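You operate a simulated robot arm through the tools that you are given. There is no shell and no other tool.

You are at the controls of a simulated robot arm. One attempt, no reset.

Task
Put things in order on the foam bench. At the end: the orange tape applicator stands on top of the silver blind flange; the beige foam sander stands where the orange tape applicator stood; the cream seam roller stands where the beige foam sander stood; the gold brass fitting stands where the purple grip gauge stood; the purple grip gauge stands where the cream seam roller stood; whatever was shut is shut again. Leave all else as you found it, and nothing knocked over.

It is judged by the outcome, as a careful person would: the job done as asked, and still so three seconds after it is handed in. It fails if anything else is knocked over, pushed out of place, dropped, spilled or broken.

Robot
A 6-joint arm with a two-finger gripper, fixed in place. Base frame: the origin is at the foot of the arm, x ahead of it, y to its left, z up; the work surface is at about z = 0. Readings come in m, degrees, newtons and seconds.
With the tool pointing down near the work surface it reaches from about 0.18 to 0.48 m from the base axis. Its first joint turns from -66.0 to 66.0 degrees. Payload 1.76 kg.
The tool frame sits at the grasp point between the pads (the TCP): z along the fingers, y along the line on which they close. The tips reach 0.029 m beyond it. The gripper opens to 0.082 m. The gripper's body begins 0.058 m behind the TCP.
Orientation is told as [roll, pitch, yaw] about the base's x, y, z axes, in that order, counted from this pose: with the fingers straight down and closing along the base's y, the tool's x points along the base's -x, its y along +y and its z along -z.

Tools
- The arm moves only by the tool arm_command. Its argument "moves" is a list of rows, each an object (a shift or turn left out is 0, a gripper value left out holds the last) with "linear": the shift along the tool's x, y, z in m, a list of three; "delta_rot": the turn, a rotation vector about the tool's x, y, z in degrees, a list of three; "fingers": the closure, from 0 (fully open) to 1 (shut). In form: [{"linear": [dx, dy, dz], "delta_rot": [ax, ay, az], "fingers": fingers}, ...]. A call has 1 to 20 rows; each row is the pose to reach, as a shift and turn from the pose commanded when the call began, along the tool's axes at that moment. Each row takes 0.2 s and may step no farther than 0.05 m and 8.6 degrees from the row before; otherwise, or with a gripper value out of range, the whole call is refused. A pose out of reach is approached as far as the arm can. The call stops where the force on the tool passes 40 N (or 10 N more than at its start, if that is more) or the arm is blocked; 0.2 s more then pass. The fingers move at their own pace and stop on an object; they squeeze with about 34 N. The grip force told is the motor's: it shows also when the fingers shut on nothing. Time passes only in rows, and 0.2 s behind the last, so rows that repeat a pose let the fingers close. The reply holds the time, the measured pose of the TCP, the force on the tool along the base axes, the opening and the grip force, in the units named above and with some noise, with the torque about the TCP (base axes, N m) and any sound that the robot's microphone picked up.
- Cameras (640 x 400 px; columns grow to the right, rows downward): "scene" is fixed at [0.0655, 0.3455, 0.4415]; the picture's right is [-0.65, -0.76, 0.00], its down [-0.33, 0.29, -0.90] and it looks along [0.68, -0.59, -0.44] (base axes); focal length 279 px, centre (320, 200). "wrist" rides on the gripper at [0.079, 0.004, -0.09] in the tool frame; the picture's right is [-0.05, 1.00, 0.00], its down [-0.71, -0.04, -0.71] and it looks along [-0.71, -0.04, 0.71] (tool axes); focal length 256 px, centre (320, 200). There is no depth. A picture from a camera that has moved, and an enlarged one, comes with that camera's place and axes in the base frame and with its lens. The place of the scene camera against the robot may be out by one fixed shift of up to 0.012 m in any direction.
- get_image(camera): a new picture of that camera. The clock stands still meanwhile.
- enlarge(camera, box): a new picture of the part [left, top, right, bottom] of that camera's present view, enlarged. The clock stands still meanwhile.
- hand_in(): hands the job in; it is judged then, once.

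Nothing tells you positions but the pictures and the camera data. Unless the task says otherwise, let go and move clear before handing in.

The tools are called after ">>>" by a JSON object that holds its "name" and its "arguments". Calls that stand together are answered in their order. arm_command: Moves the arm, as the interface text tells. Its arguments: {"type":"object","properties":{"moves":{"type":"array","items":{"type":"object","properties":{"linear":{"type":"array","items":{"type":"number"}},"delta_rot":{"type":"array","items":{"type":"number"}},"fingers":{"type":"number"}}}}},"required":["moves"]} The other tools are called the same way: get_image (camera) takes a picture; enlarge (camera, box) takes an enlarged picture of a part of a camera's view; hand_in () hands the job in.

At the start:

```text
t: 0.0
tcp_pos: [0.2995, -0.0435, 0.2805]
ee_rot: [0.0, -0.1, 0.0]
contact_force: [0.0, 0.2, 0.2]
ft_torque: [0.0, -0.01, 0.01]
width: 0.0819
grasp_force: 0.1
```

scene: 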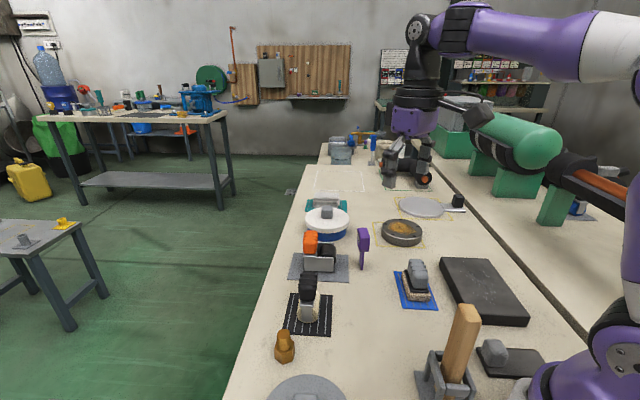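
wrist: 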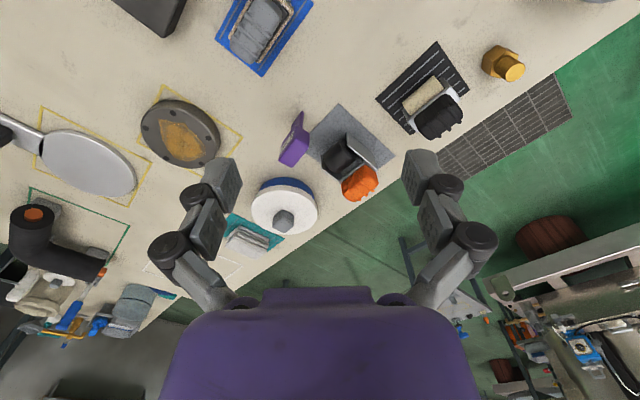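

I see a foam bench with a number of tools; before moving I'll look closely at both views to identify each item and where it stands.

>>> {"name": "enlarge", "arguments": {"camera": "scene", "box": [240, 180, 400, 280]}}

>>> {"name": "enlarge", "arguments": {"camera": "scene", "box": [240, 260, 400, 400]}}

>>> {"name": "enlarge", "arguments": {"camera": "scene", "box": [360, 180, 560, 400]}}

>>> {"name": "enlarge", "arguments": {"camera": "scene", "box": [280, 120, 480, 245]}}

>>> {"name": "enlarge", "arguments": {"camera": "wrist", "box": [200, 0, 560, 225]}}

>>> {"name": "enlarge", "arguments": {"camera": "wrist", "box": [0, 60, 320, 260]}}

```text
4.00 times, centred on (320, 230) of scene
camera zoom: at [0.0655, 0.3455, 0.4415], right [-0.65, -0.76, 0.0], down [-0.33, 0.29, -0.9], along [0.68, -0.59, -0.44], focal length 1117 px, centre (320, 80)
```

zoom: 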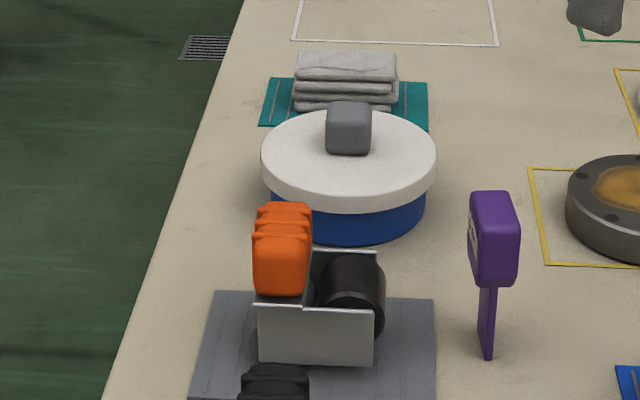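

```text
2.86 times, centred on (320, 330) of scene
camera zoom: at [0.0655, 0.3455, 0.4415], right [-0.65, -0.76, 0.0], down [-0.33, 0.29, -0.9], along [0.68, -0.59, -0.44], focal length 798 px, centre (320, -171)
```

zoom: 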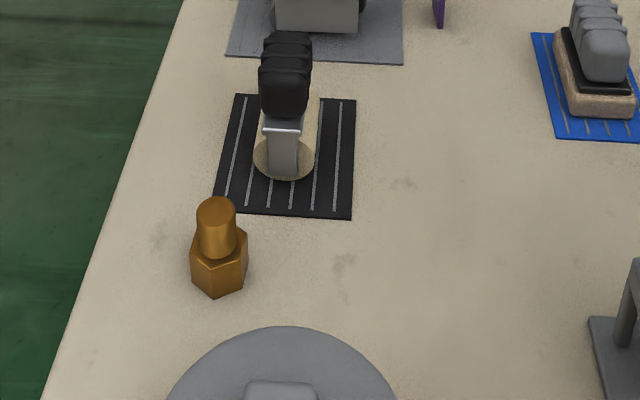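

```text
1.82 times, centred on (460, 290) of scene
camera zoom: at [0.0655, 0.3455, 0.4415], right [-0.65, -0.76, 0.0], down [-0.33, 0.29, -0.9], along [0.68, -0.59, -0.44], focal length 508 px, centre (66, 36)
```

zoom: 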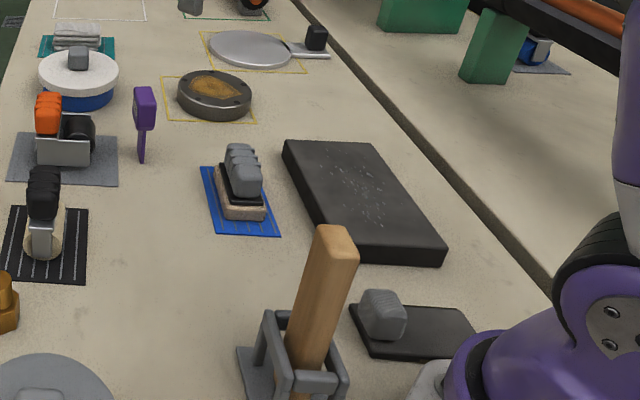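

```text
3.20 times, centred on (380, 182) of scene
camera zoom: at [0.0655, 0.3455, 0.4415], right [-0.65, -0.76, 0.0], down [-0.33, 0.29, -0.9], along [0.68, -0.59, -0.44], focal length 894 px, centre (128, 256)
```

zoom: 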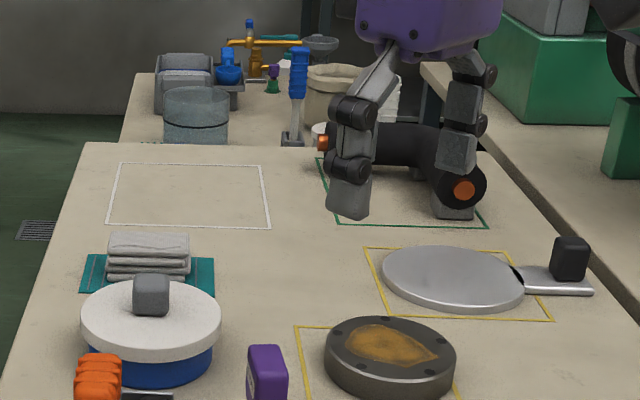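

```text
1.78 times, centred on (380, 112) of wrist
camera zoom: at [0.2201, -0.0392, 0.3709], right [0.05, 1.0, 0.0], down [0.71, -0.04, 0.71], along [0.71, -0.04, -0.71], focal length 455 px, centre (213, 356)
```

zoom: 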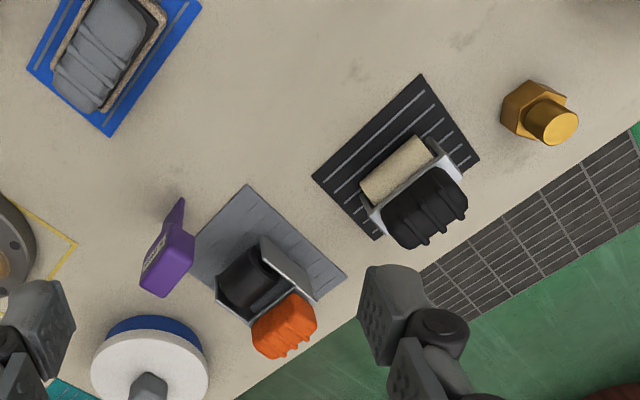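

```text
2.00 times, centred on (160, 160) of wrist
camera zoom: at [0.2201, -0.0392, 0.3709], right [0.05, 1.0, 0.0], down [0.71, -0.04, 0.71], along [0.71, -0.04, -0.71], focal length 512 px, centre (640, 280)
```

zoom: 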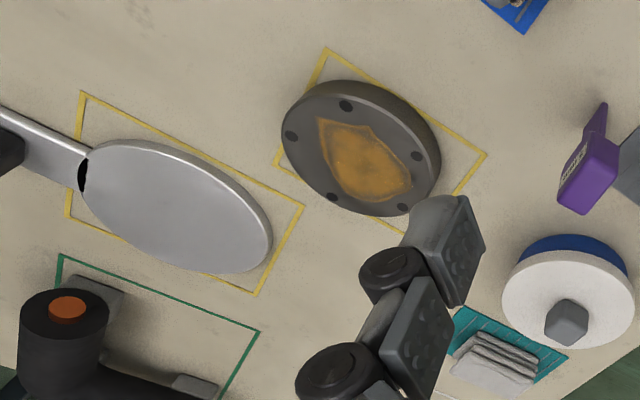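

I take the objects as: applicator near (0.47, 0.0), roller near (0.375, 0.11), fitting near (0.33, 0.19), gauge near (0.40, -0.08), sander near (0.27, -0.11), a dark flange near (0.415, -0.26), and something grey and round near (0.28, 0.20) that I can't identify. I'll move the wrist camera to the left to see that part.

>>> {"name": "arm_command", "arguments": {"moves": [{"linear": [0.01, 0.04, -0.005]}, {"linear": [0.02, 0.08, -0.01]}, {"linear": [0.03, 0.12, -0.015]}, {"linear": [0.04, 0.16, -0.02]}, {"linear": [0.05, 0.19, -0.02]}, {"linear": [0.05, 0.19, -0.02]}]}}

>>> {"name": "get_image", "arguments": {"camera": "wrist"}}

>>> {"name": "get_image", "arguments": {"camera": "scene"}}

```text
t: 1.4
tcp_pos: [0.2476, 0.1456, 0.3045]
ee_rot: [0.1, -0.1, 0.1]
contact_force: [0.4, -0.1, -0.1]
ft_torque: [-0.01, 0.0, 0.0]
width: 0.0821
grasp_force: 0.0
```

```text
taken
camera wrist: at [0.1685, 0.1514, 0.3928], right [0.05, 1.0, 0.0], down [0.71, -0.04, 0.71], along [0.71, -0.04, -0.71], focal length 256 px, centre (320, 200)
```

wrist: 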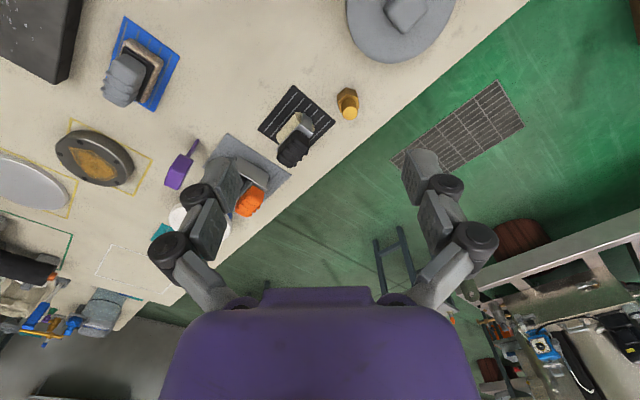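

```text
taken
```

scene: 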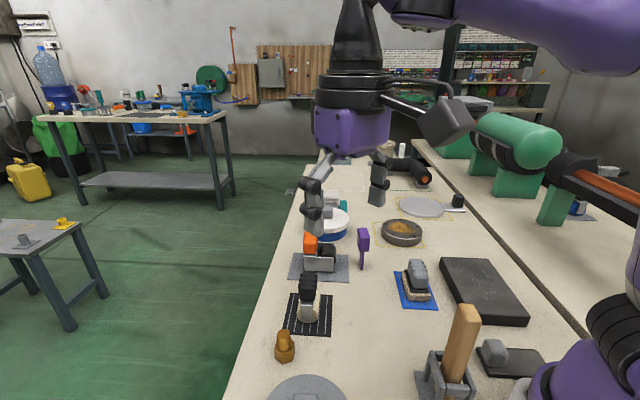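

The grey round object with a knob near (0.22, 0.24) looks like a lid or plate; I'll tilt the wrist camera down to look at it and at the near part of the bench.

>>> {"name": "arm_command", "arguments": {"moves": [{"linear": [0, 0.01, -0.01], "delta_rot": [0, 8, 0]}, {"linear": [0, 0.02, -0.02], "delta_rot": [0, 16, 0]}, {"linear": [0, 0.03, -0.03], "delta_rot": [0, 24, 0]}, {"linear": [0, 0.03, -0.03], "delta_rot": [0, 30, 0]}, {"linear": [0, 0.03, -0.03], "delta_rot": [0, 30, 0]}]}}

>>> {"name": "get_image", "arguments": {"camera": "wrist"}}

```text
t: 2.6
tcp_pos: [0.2146, 0.1531, 0.2469]
ee_rot: [0.0, 30.0, 0.0]
contact_force: [0.4, -0.4, 0.1]
ft_torque: [-0.02, 0.03, 0.0]
width: 0.0819
grasp_force: 0.1
out of reach, approached as far as the arm can: row 2, 3, 4, 5
```

```text
taken
camera wrist: at [0.1905, 0.1573, 0.3636], right [0.05, 1.0, -0.03], down [0.96, -0.04, 0.26], along [0.26, -0.04, -0.97], focal length 256 px, centre (320, 200)
```

wrist: 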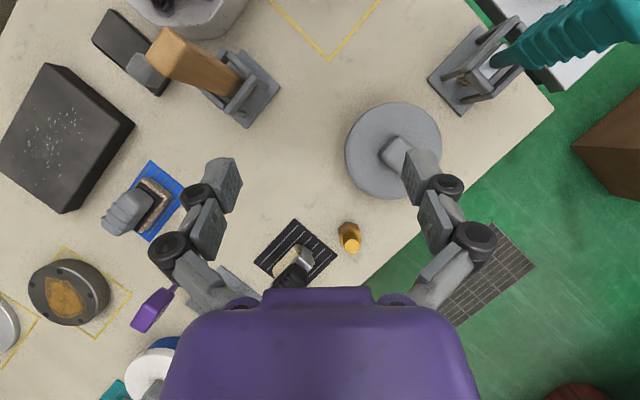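

A grey disc with a block knob lies at about (0.24, 0.24); I'll zoom in on it, on the dark flange and on the dark slabs.

>>> {"name": "enlarge", "arguments": {"camera": "wrist", "box": [320, 80, 480, 220]}}

>>> {"name": "enlarge", "arguments": {"camera": "wrist", "box": [0, 0, 300, 220]}}

>>> {"name": "enlarge", "arguments": {"camera": "scene", "box": [220, 340, 400, 400]}}

>>> {"name": "enlarge", "arguments": {"camera": "scene", "box": [360, 200, 480, 260]}}

>>> {"name": "enlarge", "arguments": {"camera": "wrist", "box": [0, 220, 200, 360]}}

```text
2.86 times, centred on (400, 150) of wrist
camera zoom: at [0.1905, 0.1573, 0.3636], right [0.05, 1.0, -0.03], down [0.96, -0.04, 0.26], along [0.26, -0.04, -0.97], focal length 731 px, centre (91, 343)
```

zoom: 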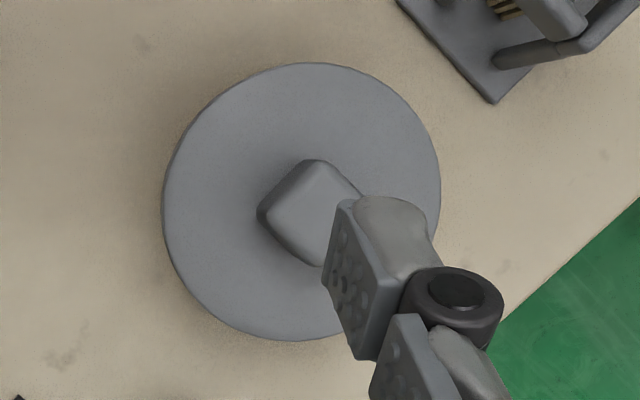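

```text
1.82 times, centred on (150, 110) of wrist
camera zoom: at [0.1905, 0.1573, 0.3636], right [0.05, 1.0, -0.03], down [0.96, -0.04, 0.26], along [0.26, -0.04, -0.97], focal length 465 px, centre (629, 364)
```

zoom: 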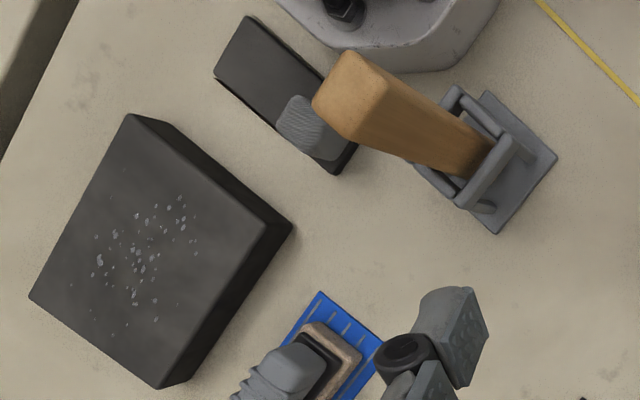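

```text
3.56 times, centred on (310, 370) of scene
camera zoom: at [0.0655, 0.3455, 0.4415], right [-0.65, -0.76, 0.0], down [-0.33, 0.29, -0.9], along [0.68, -0.59, -0.44], focal length 993 px, centre (356, -404)
```

zoom: 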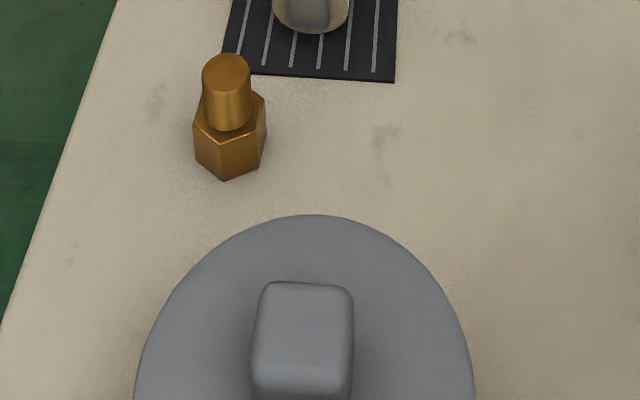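

```text
5.33 times, centred on (420, 230) of scene
camera zoom: at [0.0655, 0.3455, 0.4415], right [-0.65, -0.76, 0.0], down [-0.33, 0.29, -0.9], along [0.68, -0.59, -0.44], focal length 1490 px, centre (-213, 40)
```

zoom: 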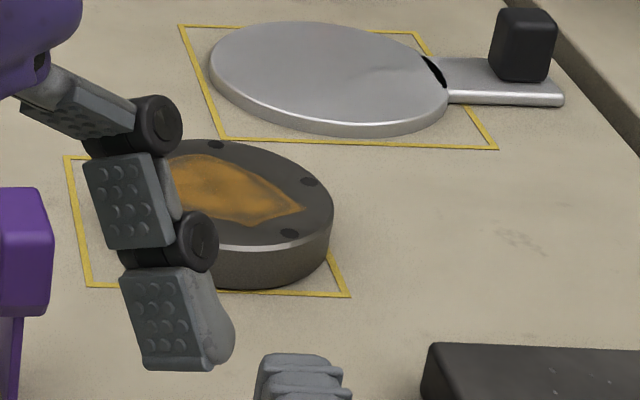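

```text
2.86 times, centred on (100, 290) of wrist
camera zoom: at [0.1905, 0.1573, 0.3636], right [0.05, 1.0, -0.03], down [0.96, -0.04, 0.26], along [0.26, -0.04, -0.97], focal length 731 px, centre (949, -57)
```

zoom: 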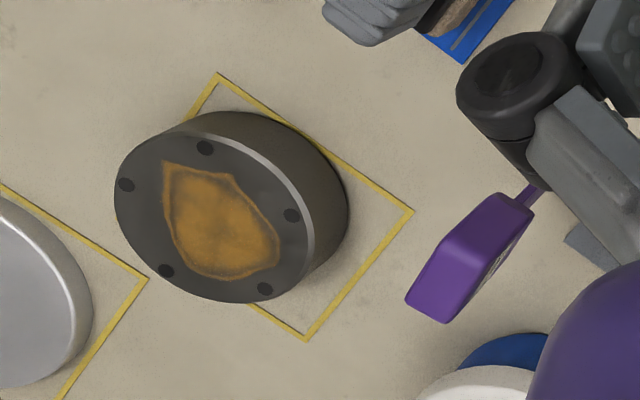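

The grey disc looks raised off the bench, so it may be a lid over something. I'll level the wrist and then look at it from the side.

>>> {"name": "arm_command", "arguments": {"moves": [{"delta_rot": [0, -8, 0]}, {"delta_rot": [0, -16, 0]}, {"delta_rot": [0, -24, 0]}, {"delta_rot": [0, -30, 0]}, {"delta_rot": [0, -30, 0]}]}}

```text
t: 3.8
tcp_pos: [0.218, 0.1562, 0.2632]
ee_rot: [-0.2, 0.0, 0.0]
contact_force: [0.2, 0.8, 0.1]
ft_torque: [-0.02, -0.02, -0.01]
width: 0.0821
grasp_force: 0.1
out of reach, approached as far as the arm can: row 4, 5
```

The wrist is level again; now I'll turn the tool 90° so the camera looks toward the left side of the bench at a shallower angle.

>>> {"name": "arm_command", "arguments": {"moves": [{"linear": [-0.006, -0.01, 0.0], "delta_rot": [0, 0, -8.5]}, {"linear": [-0.012, -0.02, 0.0], "delta_rot": [0, 0, -17]}, {"linear": [-0.018, -0.03, 0.01], "delta_rot": [0, 0, -25.5]}, {"linear": [-0.024, -0.04, 0.02], "delta_rot": [0, 0, -34]}, {"linear": [-0.03, -0.05, 0.02], "delta_rot": [0, 0, -42.5]}, {"linear": [-0.036, -0.06, 0.03], "delta_rot": [0, 0, -51]}, {"linear": [-0.042, -0.07, 0.03], "delta_rot": [0, 0, -59.5]}, {"linear": [-0.048, -0.08, 0.04], "delta_rot": [0, 0, -68]}, {"linear": [-0.054, -0.09, 0.04], "delta_rot": [0, 0, -76.5]}, {"linear": [-0.06, -0.096, 0.05], "delta_rot": [0, 0, -85]}, {"linear": [-0.062, -0.1, 0.06], "delta_rot": [0, 0, -90]}, {"linear": [-0.062, -0.1, 0.06], "delta_rot": [0, 0, -90]}]}}

>>> {"name": "get_image", "arguments": {"camera": "wrist"}}

```text
t: 6.4
tcp_pos: [0.2763, 0.0536, 0.1853]
ee_rot: [-0.1, 0.0, 90.1]
contact_force: [-0.2, 1.0, 0.2]
ft_torque: [0.0, 0.0, 0.02]
width: 0.0819
grasp_force: 0.1
out of reach, approached as far as the arm can: row 1, 2, 3, 4, 5, 6
```

```text
taken
camera wrist: at [0.2729, -0.0252, 0.2755], right [-1.0, 0.05, 0.0], down [0.04, 0.71, 0.71], along [0.04, 0.71, -0.71], focal length 256 px, centre (320, 200)
```

wrist: 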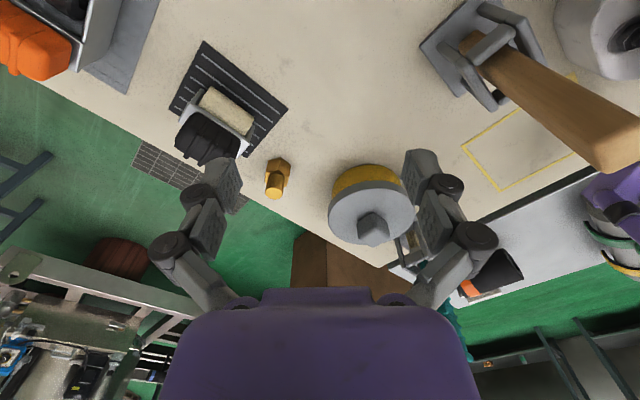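

The grey disc is the lid of a yellow pot, so that is a shut container, not the flange. Next I'll turn toward the right side and look closely at the dark flange and the silver disc.

>>> {"name": "arm_command", "arguments": {"moves": [{"linear": [0.0, 0.0, -0.02], "delta_rot": [0, 0, 8.5]}, {"linear": [0.01, 0.0, -0.04], "delta_rot": [0, 0, 17]}, {"linear": [0.02, 0.005, -0.06], "delta_rot": [0, 0, 25.5]}, {"linear": [0.035, 0.005, -0.08], "delta_rot": [0, 0, 34]}, {"linear": [0.05, 0.01, -0.08], "delta_rot": [0, 0, 42.5]}, {"linear": [0.065, 0.01, -0.08], "delta_rot": [0, 0, 51]}, {"linear": [0.08, 0.01, -0.08], "delta_rot": [0, 0, 59.5]}, {"linear": [0.095, 0.015, -0.08], "delta_rot": [0, 0, 68]}, {"linear": [0.11, 0.015, -0.08], "delta_rot": [0, 0, 76.5]}, {"linear": [0.125, 0.015, -0.08], "delta_rot": [0, 0, 85]}, {"linear": [0.14, 0.02, -0.08], "delta_rot": [0, 0, 93.5]}, {"linear": [0.155, 0.02, -0.08], "delta_rot": [0, 0, 102]}, {"linear": [0.17, 0.02, -0.08], "delta_rot": [0, 0, 110.5]}, {"linear": [0.185, 0.025, -0.08], "delta_rot": [0, 0, 119]}, {"linear": [0.2, 0.026, -0.08], "delta_rot": [0, 0, 127.5]}, {"linear": [0.2, 0.026, -0.08], "delta_rot": [0, 0, 135]}, {"linear": [0.2, 0.026, -0.08], "delta_rot": [0, 0, 135]}]}}

>>> {"name": "get_image", "arguments": {"camera": "wrist"}}

```text
t: 10.0
tcp_pos: [0.2504, -0.1453, 0.2656]
ee_rot: [0.0, 0.0, -45.1]
contact_force: [-0.4, 0.4, 0.5]
ft_torque: [-0.01, -0.04, -0.02]
width: 0.082
grasp_force: 0.1
```

```text
taken
camera wrist: at [0.1981, -0.0862, 0.3554], right [0.74, 0.67, 0.0], down [0.47, -0.53, 0.71], along [0.47, -0.53, -0.71], focal length 256 px, centre (320, 200)
```

wrist: 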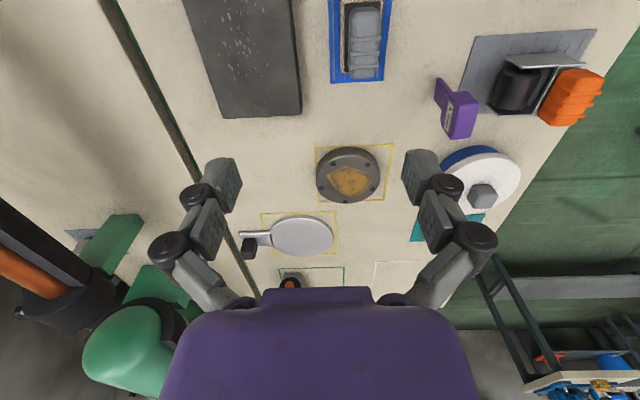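

>>> {"name": "enlarge", "arguments": {"camera": "wrist", "box": [230, 130, 420, 260]}}

>>> {"name": "enlarge", "arguments": {"camera": "wrist", "box": [400, 20, 620, 160]}}

>>> {"name": "enlarge", "arguments": {"camera": "wrist", "box": [170, 0, 420, 140]}}

>>> {"name": "enlarge", "arguments": {"camera": "scene", "box": [360, 180, 500, 260]}}

```text
3.08 times, centred on (325, 195) of wrist
camera zoom: at [0.1981, -0.0862, 0.3554], right [0.74, 0.67, 0.0], down [0.47, -0.53, 0.71], along [0.47, -0.53, -0.71], focal length 788 px, centre (305, 215)
```

zoom: 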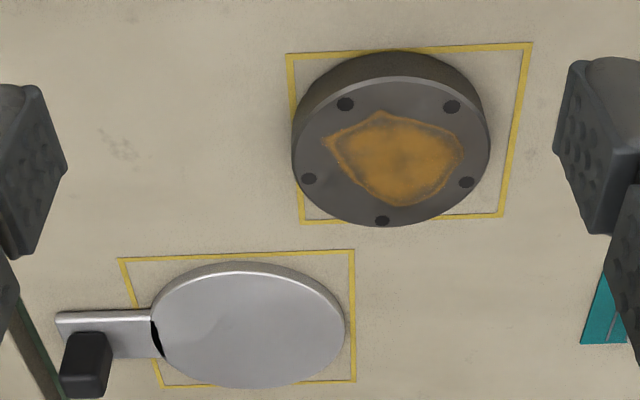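

```text
2.86 times, centred on (510, 90) of wrist
camera zoom: at [0.1981, -0.0862, 0.3554], right [0.74, 0.67, 0.0], down [0.47, -0.53, 0.71], along [0.47, -0.53, -0.71], focal length 731 px, centre (-223, 514)
```

zoom: 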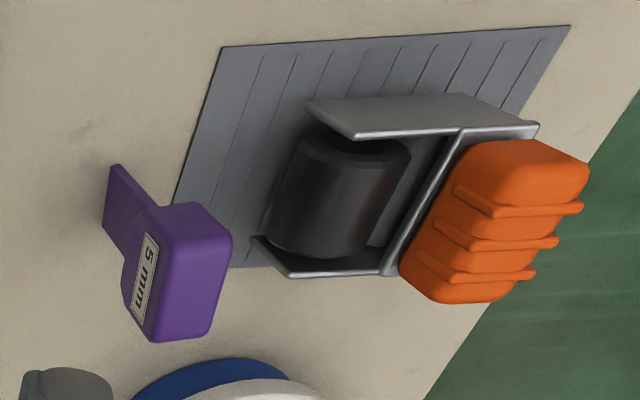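

```text
2.56 times, centred on (295, 70) of wrist
camera zoom: at [0.1981, -0.0862, 0.3554], right [0.74, 0.67, 0.0], down [0.47, -0.53, 0.71], along [0.47, -0.53, -0.71], focal length 655 px, centre (384, 533)
```

zoom: 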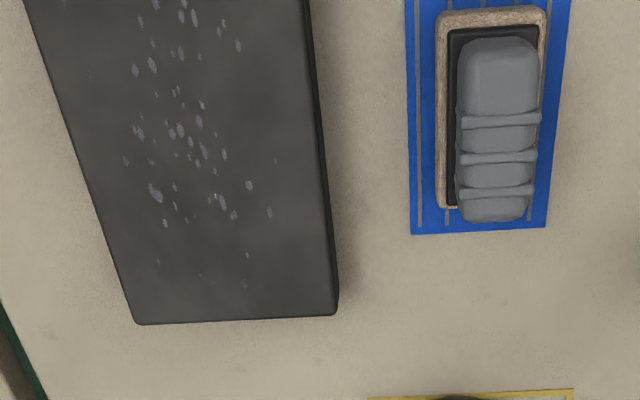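

```text
4.57 times, centred on (430, 220) of scene
camera zoom: at [0.0655, 0.3455, 0.4415], right [-0.65, -0.76, 0.0], down [-0.33, 0.29, -0.9], along [0.68, -0.59, -0.44], focal length 1277 px, centre (-183, 109)
```

zoom: 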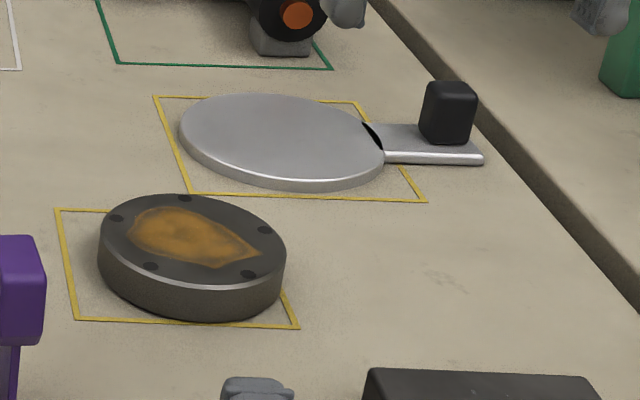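

The dark disc with bolt holes around its rim at about (0.42, -0.27) is the only thing shaped like a blind flange and within reach (the bright silver disc has a lever and lies at about 0.65 m, out of reach). Now I'll look at the applicator up close.

>>> {"name": "arm_command", "arguments": {"moves": [{"linear": [0.006, 0.028, 0.0], "delta_rot": [0, 0, -8]}, {"linear": [0.013, 0.055, 0.0], "delta_rot": [0, 0, -16]}, {"linear": [0.02, 0.083, 0.015], "delta_rot": [0, 0, -24]}, {"linear": [0.026, 0.11, 0.03], "delta_rot": [0, 0, -32]}, {"linear": [0.033, 0.14, 0.045], "delta_rot": [0, 0, -40]}, {"linear": [0.039, 0.166, 0.045], "delta_rot": [0, 0, -45]}, {"linear": [0.039, 0.166, 0.045], "delta_rot": [0, 0, -45]}]}}

>>> {"name": "get_image", "arguments": {"camera": "wrist"}}

>>> {"name": "enlarge", "arguments": {"camera": "wrist", "box": [220, 80, 420, 240]}}

>>> {"name": "enlarge", "arguments": {"camera": "scene", "box": [270, 210, 370, 290]}}

```text
t: 11.6
tcp_pos: [0.3401, -0.002, 0.2187]
ee_rot: [-0.1, 0.0, 0.1]
contact_force: [0.1, 0.0, -0.3]
ft_torque: [-0.01, -0.02, 0.0]
width: 0.0821
grasp_force: 0.0
```

```text
taken
camera wrist: at [0.2601, 0.0029, 0.3098], right [0.05, 1.0, 0.0], down [0.71, -0.04, 0.71], along [0.71, -0.04, -0.71], focal length 256 px, centre (320, 200)
```

wrist: 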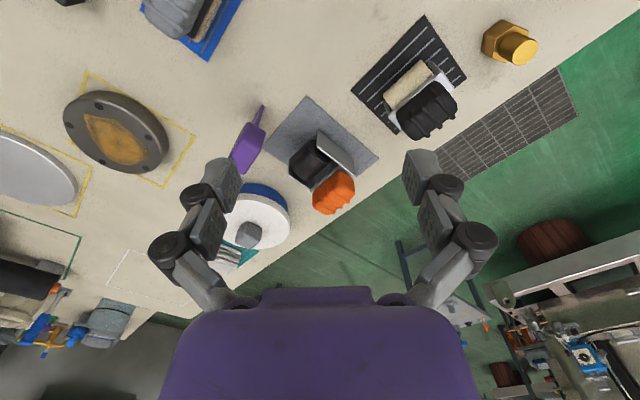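

```text
2.50 times, centred on (320, 160) of wrist
camera zoom: at [0.2601, 0.0029, 0.3098], right [0.05, 1.0, 0.0], down [0.71, -0.04, 0.71], along [0.71, -0.04, -0.71], focal length 640 px, centre (320, 300)
```

zoom: 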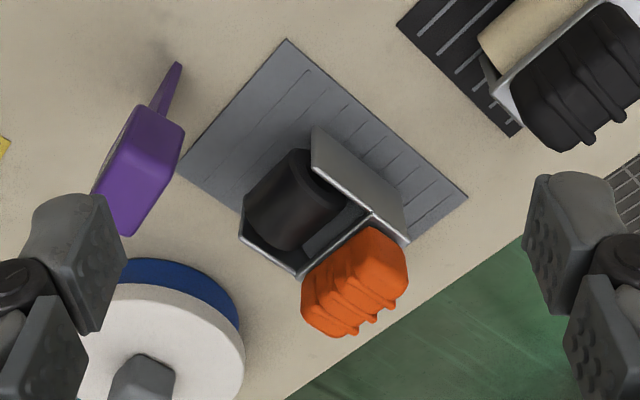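

```text
5.00 times, centred on (320, 250) of scene
camera zoom: at [0.0655, 0.3455, 0.4415], right [-0.65, -0.76, 0.0], down [-0.33, 0.29, -0.9], along [0.68, -0.59, -0.44], focal length 1396 px, centre (320, -50)
```

zoom: 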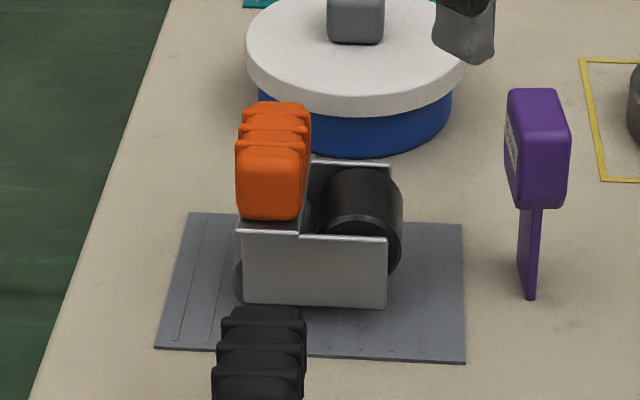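

I've got first estimates: applicator about (0.477, -0.007) with its handle near (0.485, 0.007), black mat about (0.382, 0.099), blue mat about (0.283, -0.112), gauge foot about (0.40, -0.077). Next I'll look at the gauge and sander from closer.

>>> {"name": "arm_command", "arguments": {"moves": [{"linear": [0.02, -0.04, 0.02]}, {"linear": [0.04, -0.08, 0.04]}, {"linear": [0.04, -0.08, 0.07]}, {"linear": [0.04, -0.08, 0.07]}]}}

>>> {"name": "get_image", "arguments": {"camera": "wrist"}}

>>> {"name": "enlarge", "arguments": {"camera": "wrist", "box": [240, 60, 420, 180]}}

>>> {"name": "enlarge", "arguments": {"camera": "scene", "box": [330, 220, 390, 280]}}

>>> {"name": "enlarge", "arguments": {"camera": "scene", "box": [380, 240, 450, 320]}}

```text
t: 12.6
tcp_pos: [0.3005, -0.0835, 0.1526]
ee_rot: [0.0, 0.0, 0.2]
contact_force: [-0.4, 0.6, -0.3]
ft_torque: [0.02, 0.02, 0.03]
width: 0.082
grasp_force: 0.1
```

```text
taken
camera wrist: at [0.2219, -0.0783, 0.2412], right [0.05, 1.0, 0.0], down [0.71, -0.04, 0.71], along [0.71, -0.04, -0.71], focal length 256 px, centre (320, 200)
```

wrist: 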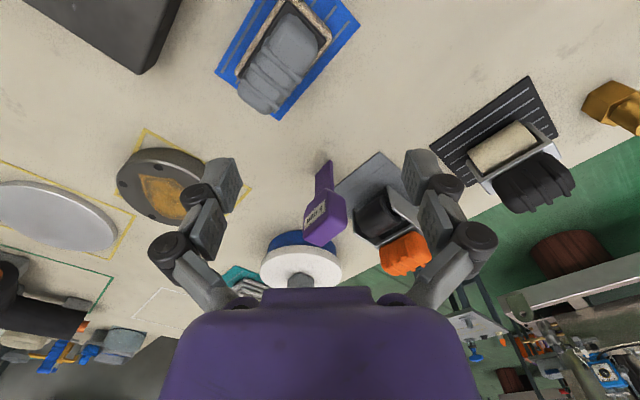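

```text
3.33 times, centred on (330, 120) of wrist
camera zoom: at [0.2219, -0.0783, 0.2412], right [0.05, 1.0, 0.0], down [0.71, -0.04, 0.71], along [0.71, -0.04, -0.71], focal length 853 px, centre (287, 467)
```

zoom: 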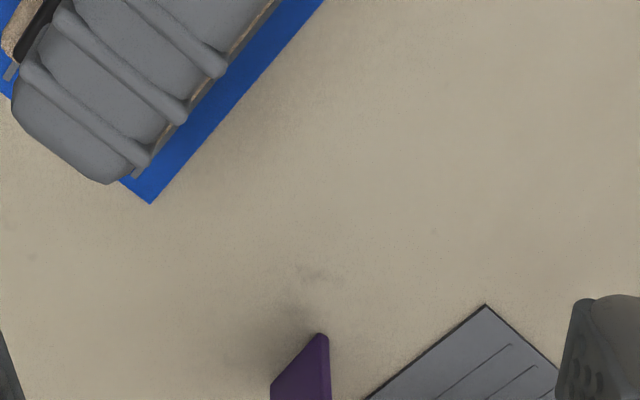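

```text
6.67 times, centred on (360, 250) of scene
camera zoom: at [0.0655, 0.3455, 0.4415], right [-0.65, -0.76, 0.0], down [-0.33, 0.29, -0.9], along [0.68, -0.59, -0.44], focal length 1862 px, centre (53, -133)
```

zoom: 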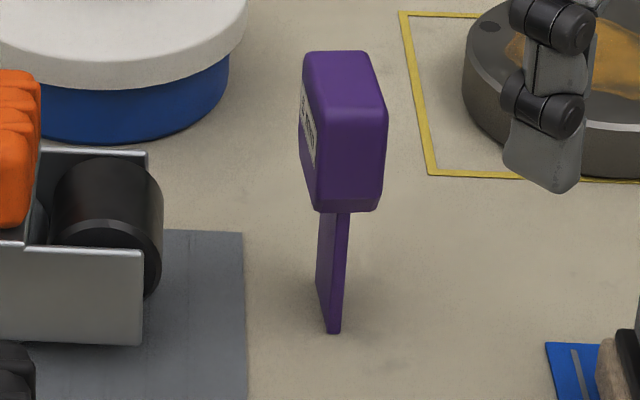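

```text
5.00 times, centred on (415, 280) of scene
camera zoom: at [0.0655, 0.3455, 0.4415], right [-0.65, -0.76, 0.0], down [-0.33, 0.29, -0.9], along [0.68, -0.59, -0.44], focal length 1396 px, centre (-155, -200)
```

zoom: 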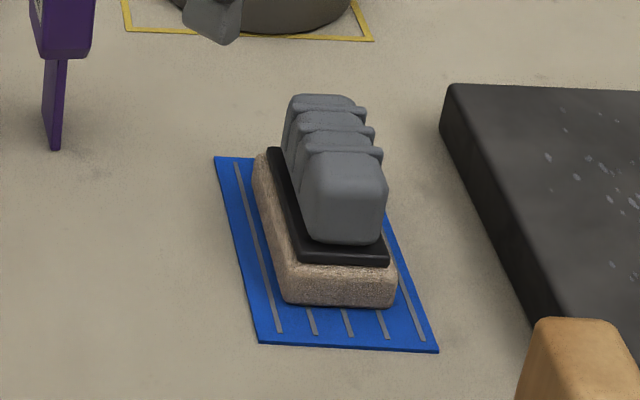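

The gauge stands on a thin blade (about 5 x 26 mm at (0.408, -0.081), long side along -45°), so it needs gentle handling. I'll move above the applicator's handle with the fingers set to close along its +45° axis.

>>> {"name": "arm_command", "arguments": {"moves": [{"linear": [-0.03, 0.015, -0.03], "delta_rot": [0, 0, 8]}, {"linear": [-0.06, 0.03, -0.05], "delta_rot": [0, 0, 16]}, {"linear": [-0.09, 0.045, -0.05], "delta_rot": [0, 0, 24]}, {"linear": [-0.12, 0.06, -0.05], "delta_rot": [0, 0, 32]}, {"linear": [-0.15, 0.075, -0.05], "delta_rot": [0, 0, 40]}, {"linear": [-0.183, 0.089, -0.05], "delta_rot": [0, 0, 45.2]}, {"linear": [-0.183, 0.089, -0.05], "delta_rot": [0, 0, 45.2]}]}}

>>> {"name": "get_image", "arguments": {"camera": "wrist"}}

>>> {"name": "enlarge", "arguments": {"camera": "wrist", "box": [220, 40, 420, 200]}}

>>> {"name": "get_image", "arguments": {"camera": "scene"}}

```text
t: 14.2
tcp_pos: [0.4452, 0.0047, 0.1958]
ee_rot: [0.0, -0.1, -45.2]
contact_force: [-0.8, -0.2, 0.6]
ft_torque: [0.01, -0.01, 0.03]
width: 0.0818
grasp_force: 0.0
out of reach, approached as far as the arm can: row 5, 6, 7
```

```text
taken
camera wrist: at [0.3926, 0.0647, 0.2843], right [0.75, 0.67, 0.0], down [0.47, -0.53, 0.71], along [0.47, -0.53, -0.71], focal length 256 px, centre (320, 200)
```

wrist: 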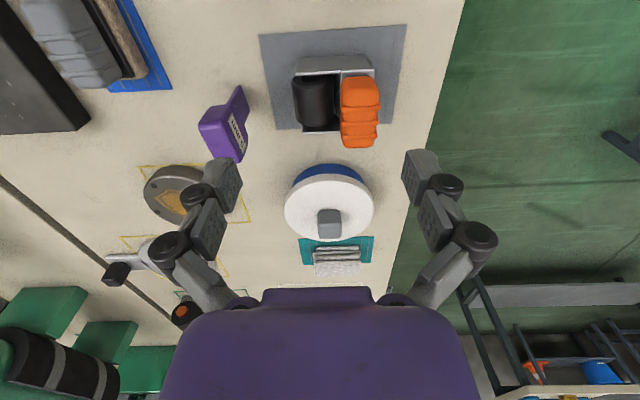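

```text
2.50 times, centred on (320, 120) of wrist
camera zoom: at [0.3926, 0.0647, 0.2843], right [0.75, 0.67, 0.0], down [0.47, -0.53, 0.71], along [0.47, -0.53, -0.71], focal length 640 px, centre (320, 400)
```

zoom: 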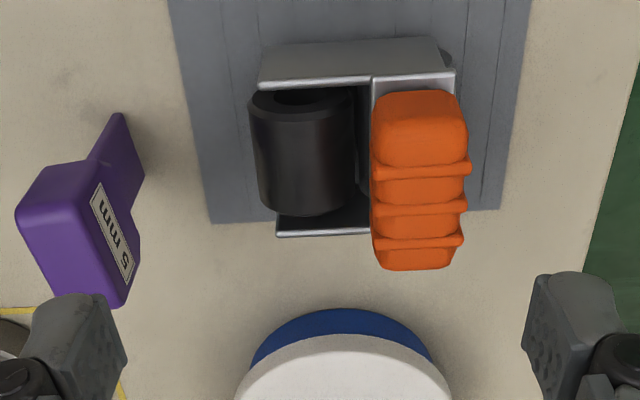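

```text
taken
```

scene: 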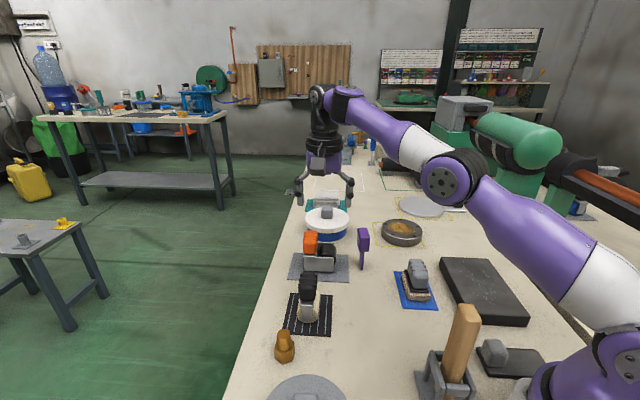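

At z ≈ 0.2 the arm can't reach out past about 0.445 m; the handle centre is near (0.488, 0.008). I'll go lower first and then outward, staying above the handle top (about 0.09), to find out how far it can reach.

>>> {"name": "arm_command", "arguments": {"moves": [{"linear": [0.0, 0.0, 0.035]}, {"linear": [-0.005, 0.01, 0.066]}, {"linear": [-0.0172, 0.032, 0.066]}, {"linear": [-0.0172, 0.032, 0.066]}]}}

>>> {"name": "get_image", "arguments": {"camera": "wrist"}}

>>> {"name": "enlarge", "arguments": {"camera": "wrist", "box": [220, 60, 420, 220]}}

>>> {"name": "enlarge", "arguments": {"camera": "scene", "box": [260, 170, 400, 290]}}

```text
t: 15.2
tcp_pos: [0.4675, 0.0127, 0.1273]
ee_rot: [0.0, 0.0, -45.2]
contact_force: [0.2, -0.8, 1.3]
ft_torque: [0.03, 0.03, 0.03]
width: 0.0823
grasp_force: 0.1
out of reach, approached as far as the arm can: row 3, 4
```

```text
taken
camera wrist: at [0.415, 0.0726, 0.2171], right [0.75, 0.67, 0.0], down [0.47, -0.53, 0.71], along [0.47, -0.53, -0.71], focal length 256 px, centre (320, 200)
```

wrist: 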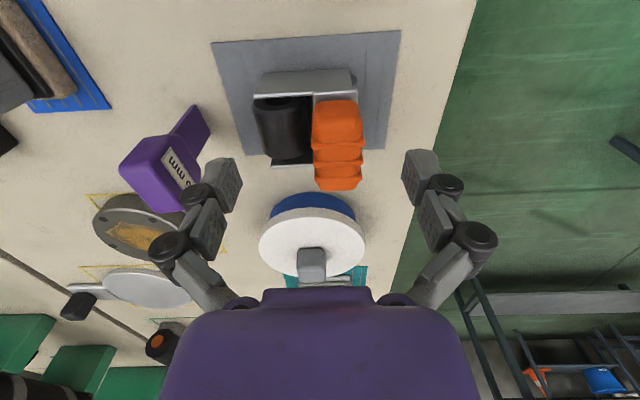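

```text
2.50 times, centred on (320, 140) of wrist
camera zoom: at [0.415, 0.0726, 0.2171], right [0.75, 0.67, 0.0], down [0.47, -0.53, 0.71], along [0.47, -0.53, -0.71], focal length 640 px, centre (320, 350)
```

zoom: 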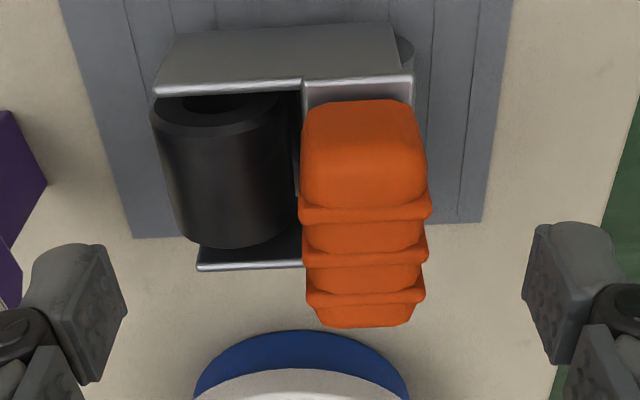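

```text
3.33 times, centred on (330, 230) of scene
camera zoom: at [0.0655, 0.3455, 0.4415], right [-0.65, -0.76, 0.0], down [-0.33, 0.29, -0.9], along [0.68, -0.59, -0.44], focal length 931 px, centre (287, 100)
```

zoom: 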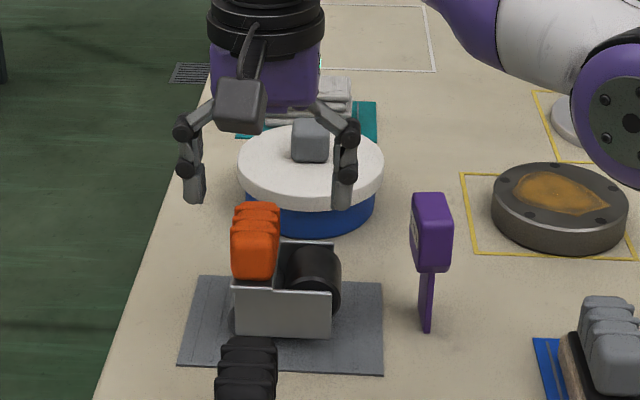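

Straight down, the arm reaches only about 0.47 m here, just short of the handle centre at about (0.489, 0.006). Tilting the tool about its closing axis keeps the pads flat on the handle and brings the wrist inward, so I'll back off a little, tilt by 12°, and check.

>>> {"name": "arm_command", "arguments": {"moves": [{"linear": [0.007, -0.014, -0.01], "delta_rot": [0, -4, 0]}, {"linear": [0.014, -0.028, -0.01], "delta_rot": [0, -8, 0], "fingers": 0.3}, {"linear": [0.014, -0.028, -0.01], "delta_rot": [0, -12, 0], "fingers": 0.42}, {"linear": [0.014, -0.028, -0.01], "delta_rot": [0, -12, 0], "fingers": 0.42}]}}

```text
t: 16.2
tcp_pos: [0.4392, 0.0048, 0.1372]
ee_rot: [0.0, -12.1, -45.1]
contact_force: [0.5, -0.8, -0.1]
ft_torque: [0.0, -0.01, -0.04]
width: 0.0475
grasp_force: 0.1
```

>>> {"name": "arm_command", "arguments": {"moves": [{"linear": [-0.015, 0.0177, 0.0095]}, {"linear": [-0.0305, 0.0353, 0.0189]}, {"linear": [-0.0305, 0.0353, 0.0189]}]}}

>>> {"name": "enlarge", "arguments": {"camera": "wrist", "box": [220, 60, 420, 220]}}

>>> {"name": "enlarge", "arguments": {"camera": "scene", "box": [260, 170, 400, 290]}}

```text
t: 17.0
tcp_pos: [0.474, 0.0121, 0.1265]
ee_rot: [0.1, -12.0, -45.1]
contact_force: [-0.3, -0.6, -0.3]
ft_torque: [0.0, 0.01, 0.02]
width: 0.0475
grasp_force: 0.1
out of reach, approached as far as the arm can: row 2, 3
```

```text
2.50 times, centred on (320, 140) of wrist
camera zoom: at [0.4095, 0.0828, 0.1973], right [0.74, 0.67, 0.01], down [0.36, -0.41, 0.84], along [0.56, -0.62, -0.54], focal length 640 px, centre (320, 350)
```

zoom: 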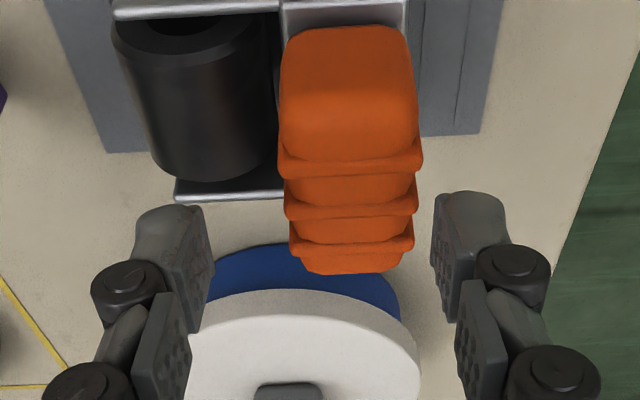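

```text
3.33 times, centred on (330, 230) of scene
camera zoom: at [0.0655, 0.3455, 0.4415], right [-0.65, -0.76, 0.0], down [-0.33, 0.29, -0.9], along [0.68, -0.59, -0.44], focal length 931 px, centre (287, 100)
```

zoom: 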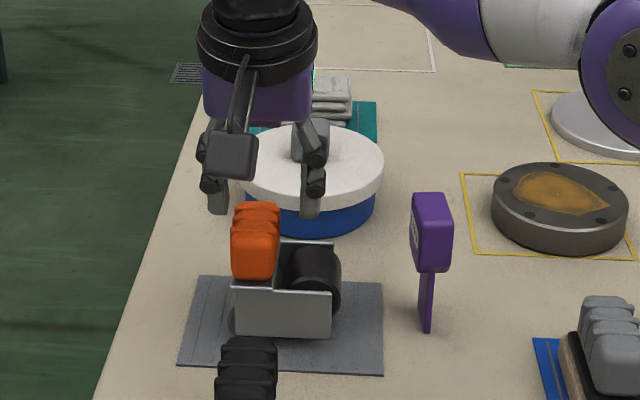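

The tilt gains only a little, but reach grows as the tool goes lower. The handle sits just right of centre between the fingers, so I'll step down carefully and see where the arm settles.

>>> {"name": "arm_command", "arguments": {"moves": [{"linear": [0.0073, -0.0014, 0.0138]}, {"linear": [0.0073, -0.0014, 0.0138]}]}}

```text
t: 17.6
tcp_pos: [0.4702, 0.0128, 0.1107]
ee_rot: [0.1, -12.0, -45.1]
contact_force: [-0.4, 0.0, -0.6]
ft_torque: [0.01, 0.0, -0.01]
width: 0.0478
grasp_force: 0.1
```

>>> {"name": "arm_command", "arguments": {"moves": [{"linear": [-0.0021, 0.0046, 0.0086]}, {"linear": [-0.0043, 0.0085, 0.0172]}, {"linear": [-0.0018, 0.0087, 0.03]}, {"linear": [-0.0018, 0.0087, 0.03]}]}}

>>> {"name": "enlarge", "arguments": {"camera": "wrist", "box": [220, 60, 420, 220]}}

>>> {"name": "enlarge", "arguments": {"camera": "scene", "box": [270, 190, 380, 290]}}

```text
t: 18.6
tcp_pos: [0.4812, 0.0127, 0.0836]
ee_rot: [0.0, -12.1, -45.2]
contact_force: [-1.7, 0.7, 2.8]
ft_torque: [-0.05, 0.1, -0.06]
width: 0.0487
grasp_force: 1.0
```

```text
2.50 times, centred on (320, 140) of wrist
camera zoom: at [0.4178, 0.0849, 0.1535], right [0.74, 0.67, 0.01], down [0.36, -0.41, 0.84], along [0.56, -0.62, -0.54], focal length 640 px, centre (320, 350)
```

zoom: 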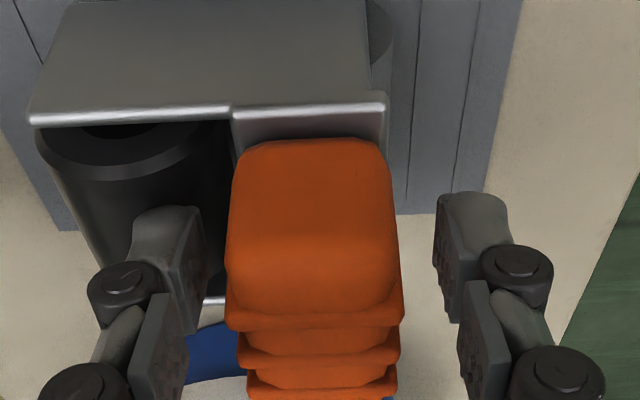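

```text
4.00 times, centred on (325, 240) of scene
camera zoom: at [0.0655, 0.3455, 0.4415], right [-0.65, -0.76, 0.0], down [-0.33, 0.29, -0.9], along [0.68, -0.59, -0.44], focal length 1117 px, centre (300, 40)
```

zoom: 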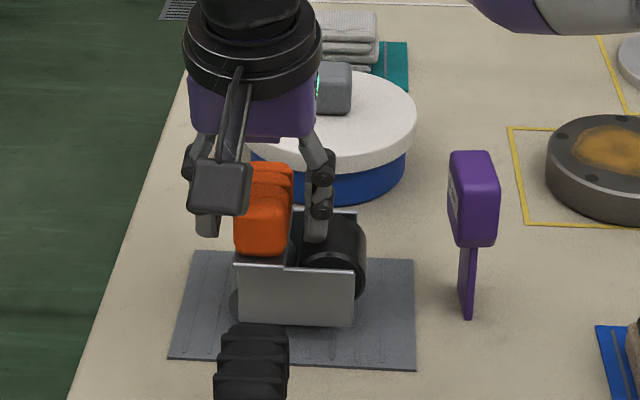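

The fingers straddle the handle well; a slight upward force suggests the inner fingertip just touches the roll. I'll rise 3 mm and close on the handle.

>>> {"name": "arm_command", "arguments": {"moves": [{"linear": [-0.0006, 0, -0.003]}, {"linear": [-0.0006, 0, -0.003], "fingers": 0.6}, {"linear": [-0.0006, 0, -0.003], "fingers": 0.8}, {"linear": [-0.0006, 0, -0.003], "fingers": 1.0}, {"linear": [-0.0006, 0, -0.003], "fingers": 1.0}]}}

>>> {"name": "enlarge", "arguments": {"camera": "wrist", "box": [220, 60, 420, 220]}}

>>> {"name": "enlarge", "arguments": {"camera": "scene", "box": [270, 190, 380, 290]}}

```text
t: 19.8
tcp_pos: [0.4827, 0.0121, 0.086]
ee_rot: [-0.1, -12.1, -45.2]
contact_force: [-1.4, -1.1, 1.3]
ft_torque: [0.03, 0.11, 0.02]
width: 0.0294
grasp_force: 33.7
```

```text
2.50 times, centred on (320, 140) of wrist
camera zoom: at [0.4179, 0.0847, 0.1564], right [0.74, 0.67, 0.01], down [0.36, -0.41, 0.84], along [0.56, -0.62, -0.54], focal length 640 px, centre (320, 350)
```

zoom: 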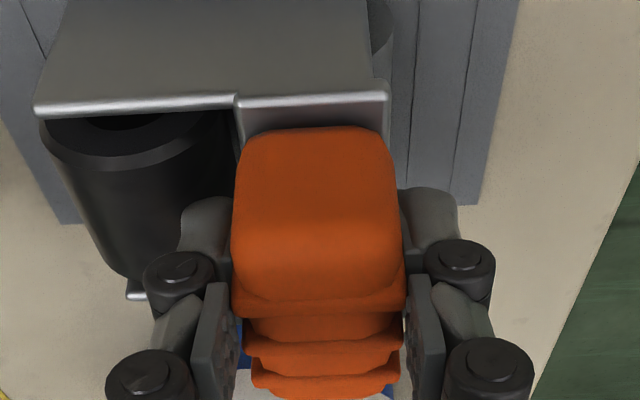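

```text
4.00 times, centred on (325, 240) of scene
camera zoom: at [0.0655, 0.3455, 0.4415], right [-0.65, -0.76, 0.0], down [-0.33, 0.29, -0.9], along [0.68, -0.59, -0.44], focal length 1117 px, centre (300, 40)
```

zoom: 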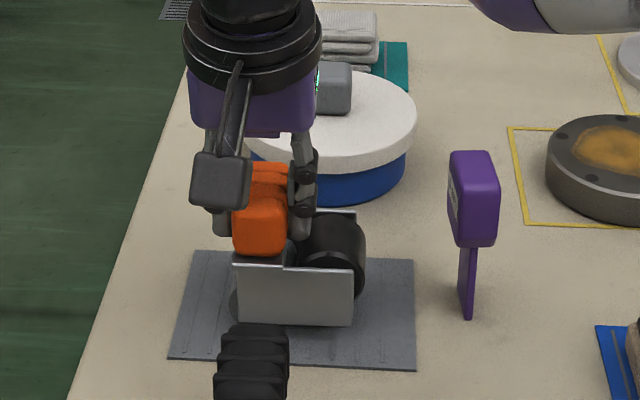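

The grip holds at 29 mm width with 34 N. I'll lift it a little, check that it comes up straight, then continue up and inward.

>>> {"name": "arm_command", "arguments": {"moves": [{"linear": [-0.0014, -0.0028, -0.0202], "fingers": 1.0}, {"linear": [-0.0024, -0.0071, -0.0455], "fingers": 1.0}, {"linear": [-0.0024, -0.0071, -0.0455], "fingers": 1.0}]}}

>>> {"name": "enlarge", "arguments": {"camera": "scene", "box": [270, 170, 380, 290]}}

```text
t: 20.6
tcp_pos: [0.4729, 0.0138, 0.1286]
ee_rot: [0.1, -11.9, -45.1]
contact_force: [-0.2, 0.0, -1.9]
ft_torque: [0.05, 0.02, -0.01]
width: 0.0296
grasp_force: 34.0
```

```text
3.33 times, centred on (325, 230) of scene
camera zoom: at [0.0655, 0.3455, 0.4415], right [-0.65, -0.76, 0.0], down [-0.33, 0.29, -0.9], along [0.68, -0.59, -0.44], focal length 931 px, centre (303, 100)
```

zoom: 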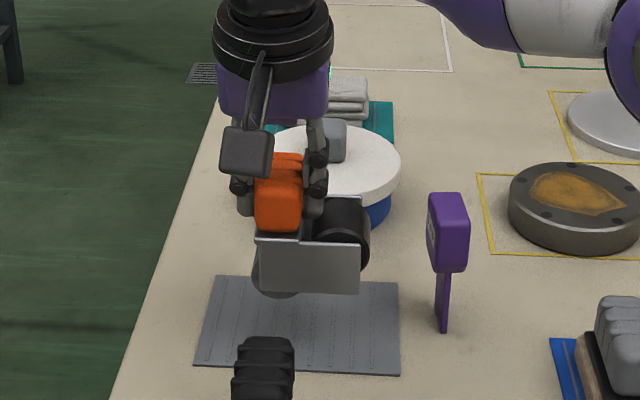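

It came up straight (about 2 N of weight). Continuing up and inward.

>>> {"name": "arm_command", "arguments": {"moves": [{"linear": [0.0031, -0.0057, -0.0263], "fingers": 1.0}, {"linear": [0.0069, -0.0106, -0.0525], "fingers": 1.0}, {"linear": [0.0151, -0.0191, -0.0748], "fingers": 1.0}, {"linear": [0.0307, -0.0354, -0.0934], "fingers": 1.0}, {"linear": [0.0307, -0.0354, -0.0934], "fingers": 1.0}]}}

>>> {"name": "enlarge", "arguments": {"camera": "scene", "box": [250, 120, 450, 300]}}

```text
t: 21.8
tcp_pos: [0.4083, 0.0255, 0.2134]
ee_rot: [0.0, -12.0, -45.1]
contact_force: [0.3, 0.6, -3.1]
ft_torque: [0.01, 0.01, -0.01]
width: 0.0294
grasp_force: 33.1
out of reach, approached as far as the arm can: row 1, 2, 3, 4, 5
```

```text
2.22 times, centred on (350, 210) of scene
camera zoom: at [0.0655, 0.3455, 0.4415], right [-0.65, -0.76, 0.0], down [-0.33, 0.29, -0.9], along [0.68, -0.59, -0.44], focal length 621 px, centre (253, 178)
```

zoom: 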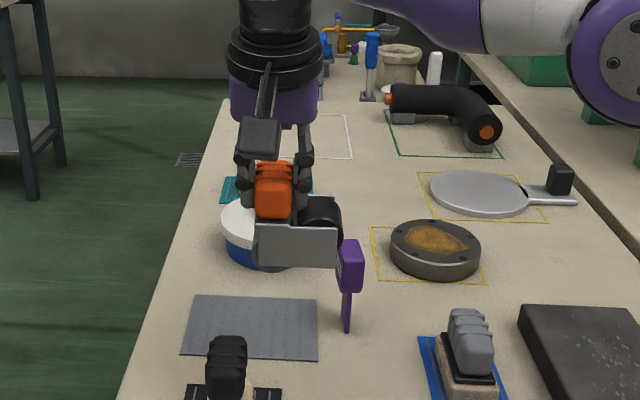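

The applicator is clear of everything, with its bottom at about 0.13. I'll swing it over to the flange side, turning it 60° so its handle ends up toward the base, while staying upright.

>>> {"name": "arm_command", "arguments": {"moves": [{"linear": [-0.0104, -0.0247, 0.0022], "delta_rot": [-1.56, 0, -7.34], "fingers": 1.0}, {"linear": [-0.0242, -0.053, 0.0051], "delta_rot": [-3.12, 0, -14.67], "fingers": 1.0}, {"linear": [-0.038, -0.0813, 0.0081], "delta_rot": [-4.68, 0, -22.0], "fingers": 1.0}, {"linear": [-0.0533, -0.1082, 0.0113], "delta_rot": [-6.24, 0, -29.34], "fingers": 1.0}, {"linear": [-0.0685, -0.1351, 0.0146], "delta_rot": [-7.8, 0, -36.7], "fingers": 1.0}, {"linear": [-0.0844, -0.1612, 0.0179], "delta_rot": [-9.36, 0, -44.0], "fingers": 1.0}, {"linear": [-0.1003, -0.1874, 0.0213], "delta_rot": [-10.9, 0, -51.3], "fingers": 1.0}, {"linear": [-0.1148, -0.2107, 0.0244], "delta_rot": [-12.47, 0, -58.7], "fingers": 1.0}, {"linear": [-0.1148, -0.2107, 0.0244], "delta_rot": [-12.47, 0, -58.7], "fingers": 1.0}]}}

>>> {"name": "get_image", "arguments": {"camera": "wrist"}}

>>> {"name": "get_image", "arguments": {"camera": "scene"}}

```text
t: 23.8
tcp_pos: [0.3418, -0.2049, 0.2139]
ee_rot: [0.0, -12.0, 15.0]
contact_force: [-0.6, 0.0, -2.1]
ft_torque: [0.0, 0.03, -0.01]
width: 0.0294
grasp_force: 34.1
```

```text
taken
camera wrist: at [0.2472, -0.2258, 0.284], right [-0.21, 0.98, 0.01], down [0.54, 0.1, 0.84], along [0.82, 0.18, -0.55], focal length 256 px, centre (320, 200)
```

wrist: 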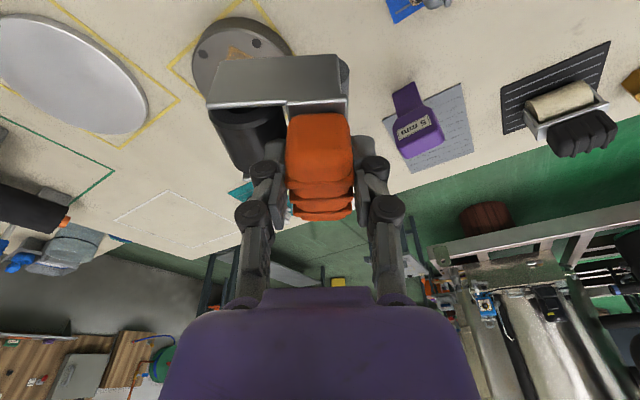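

```text
taken
```

scene: 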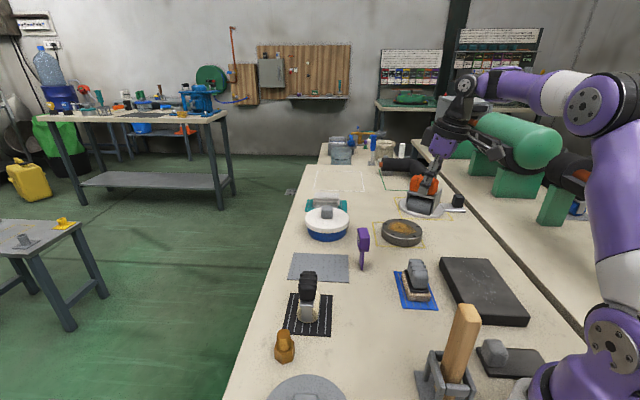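

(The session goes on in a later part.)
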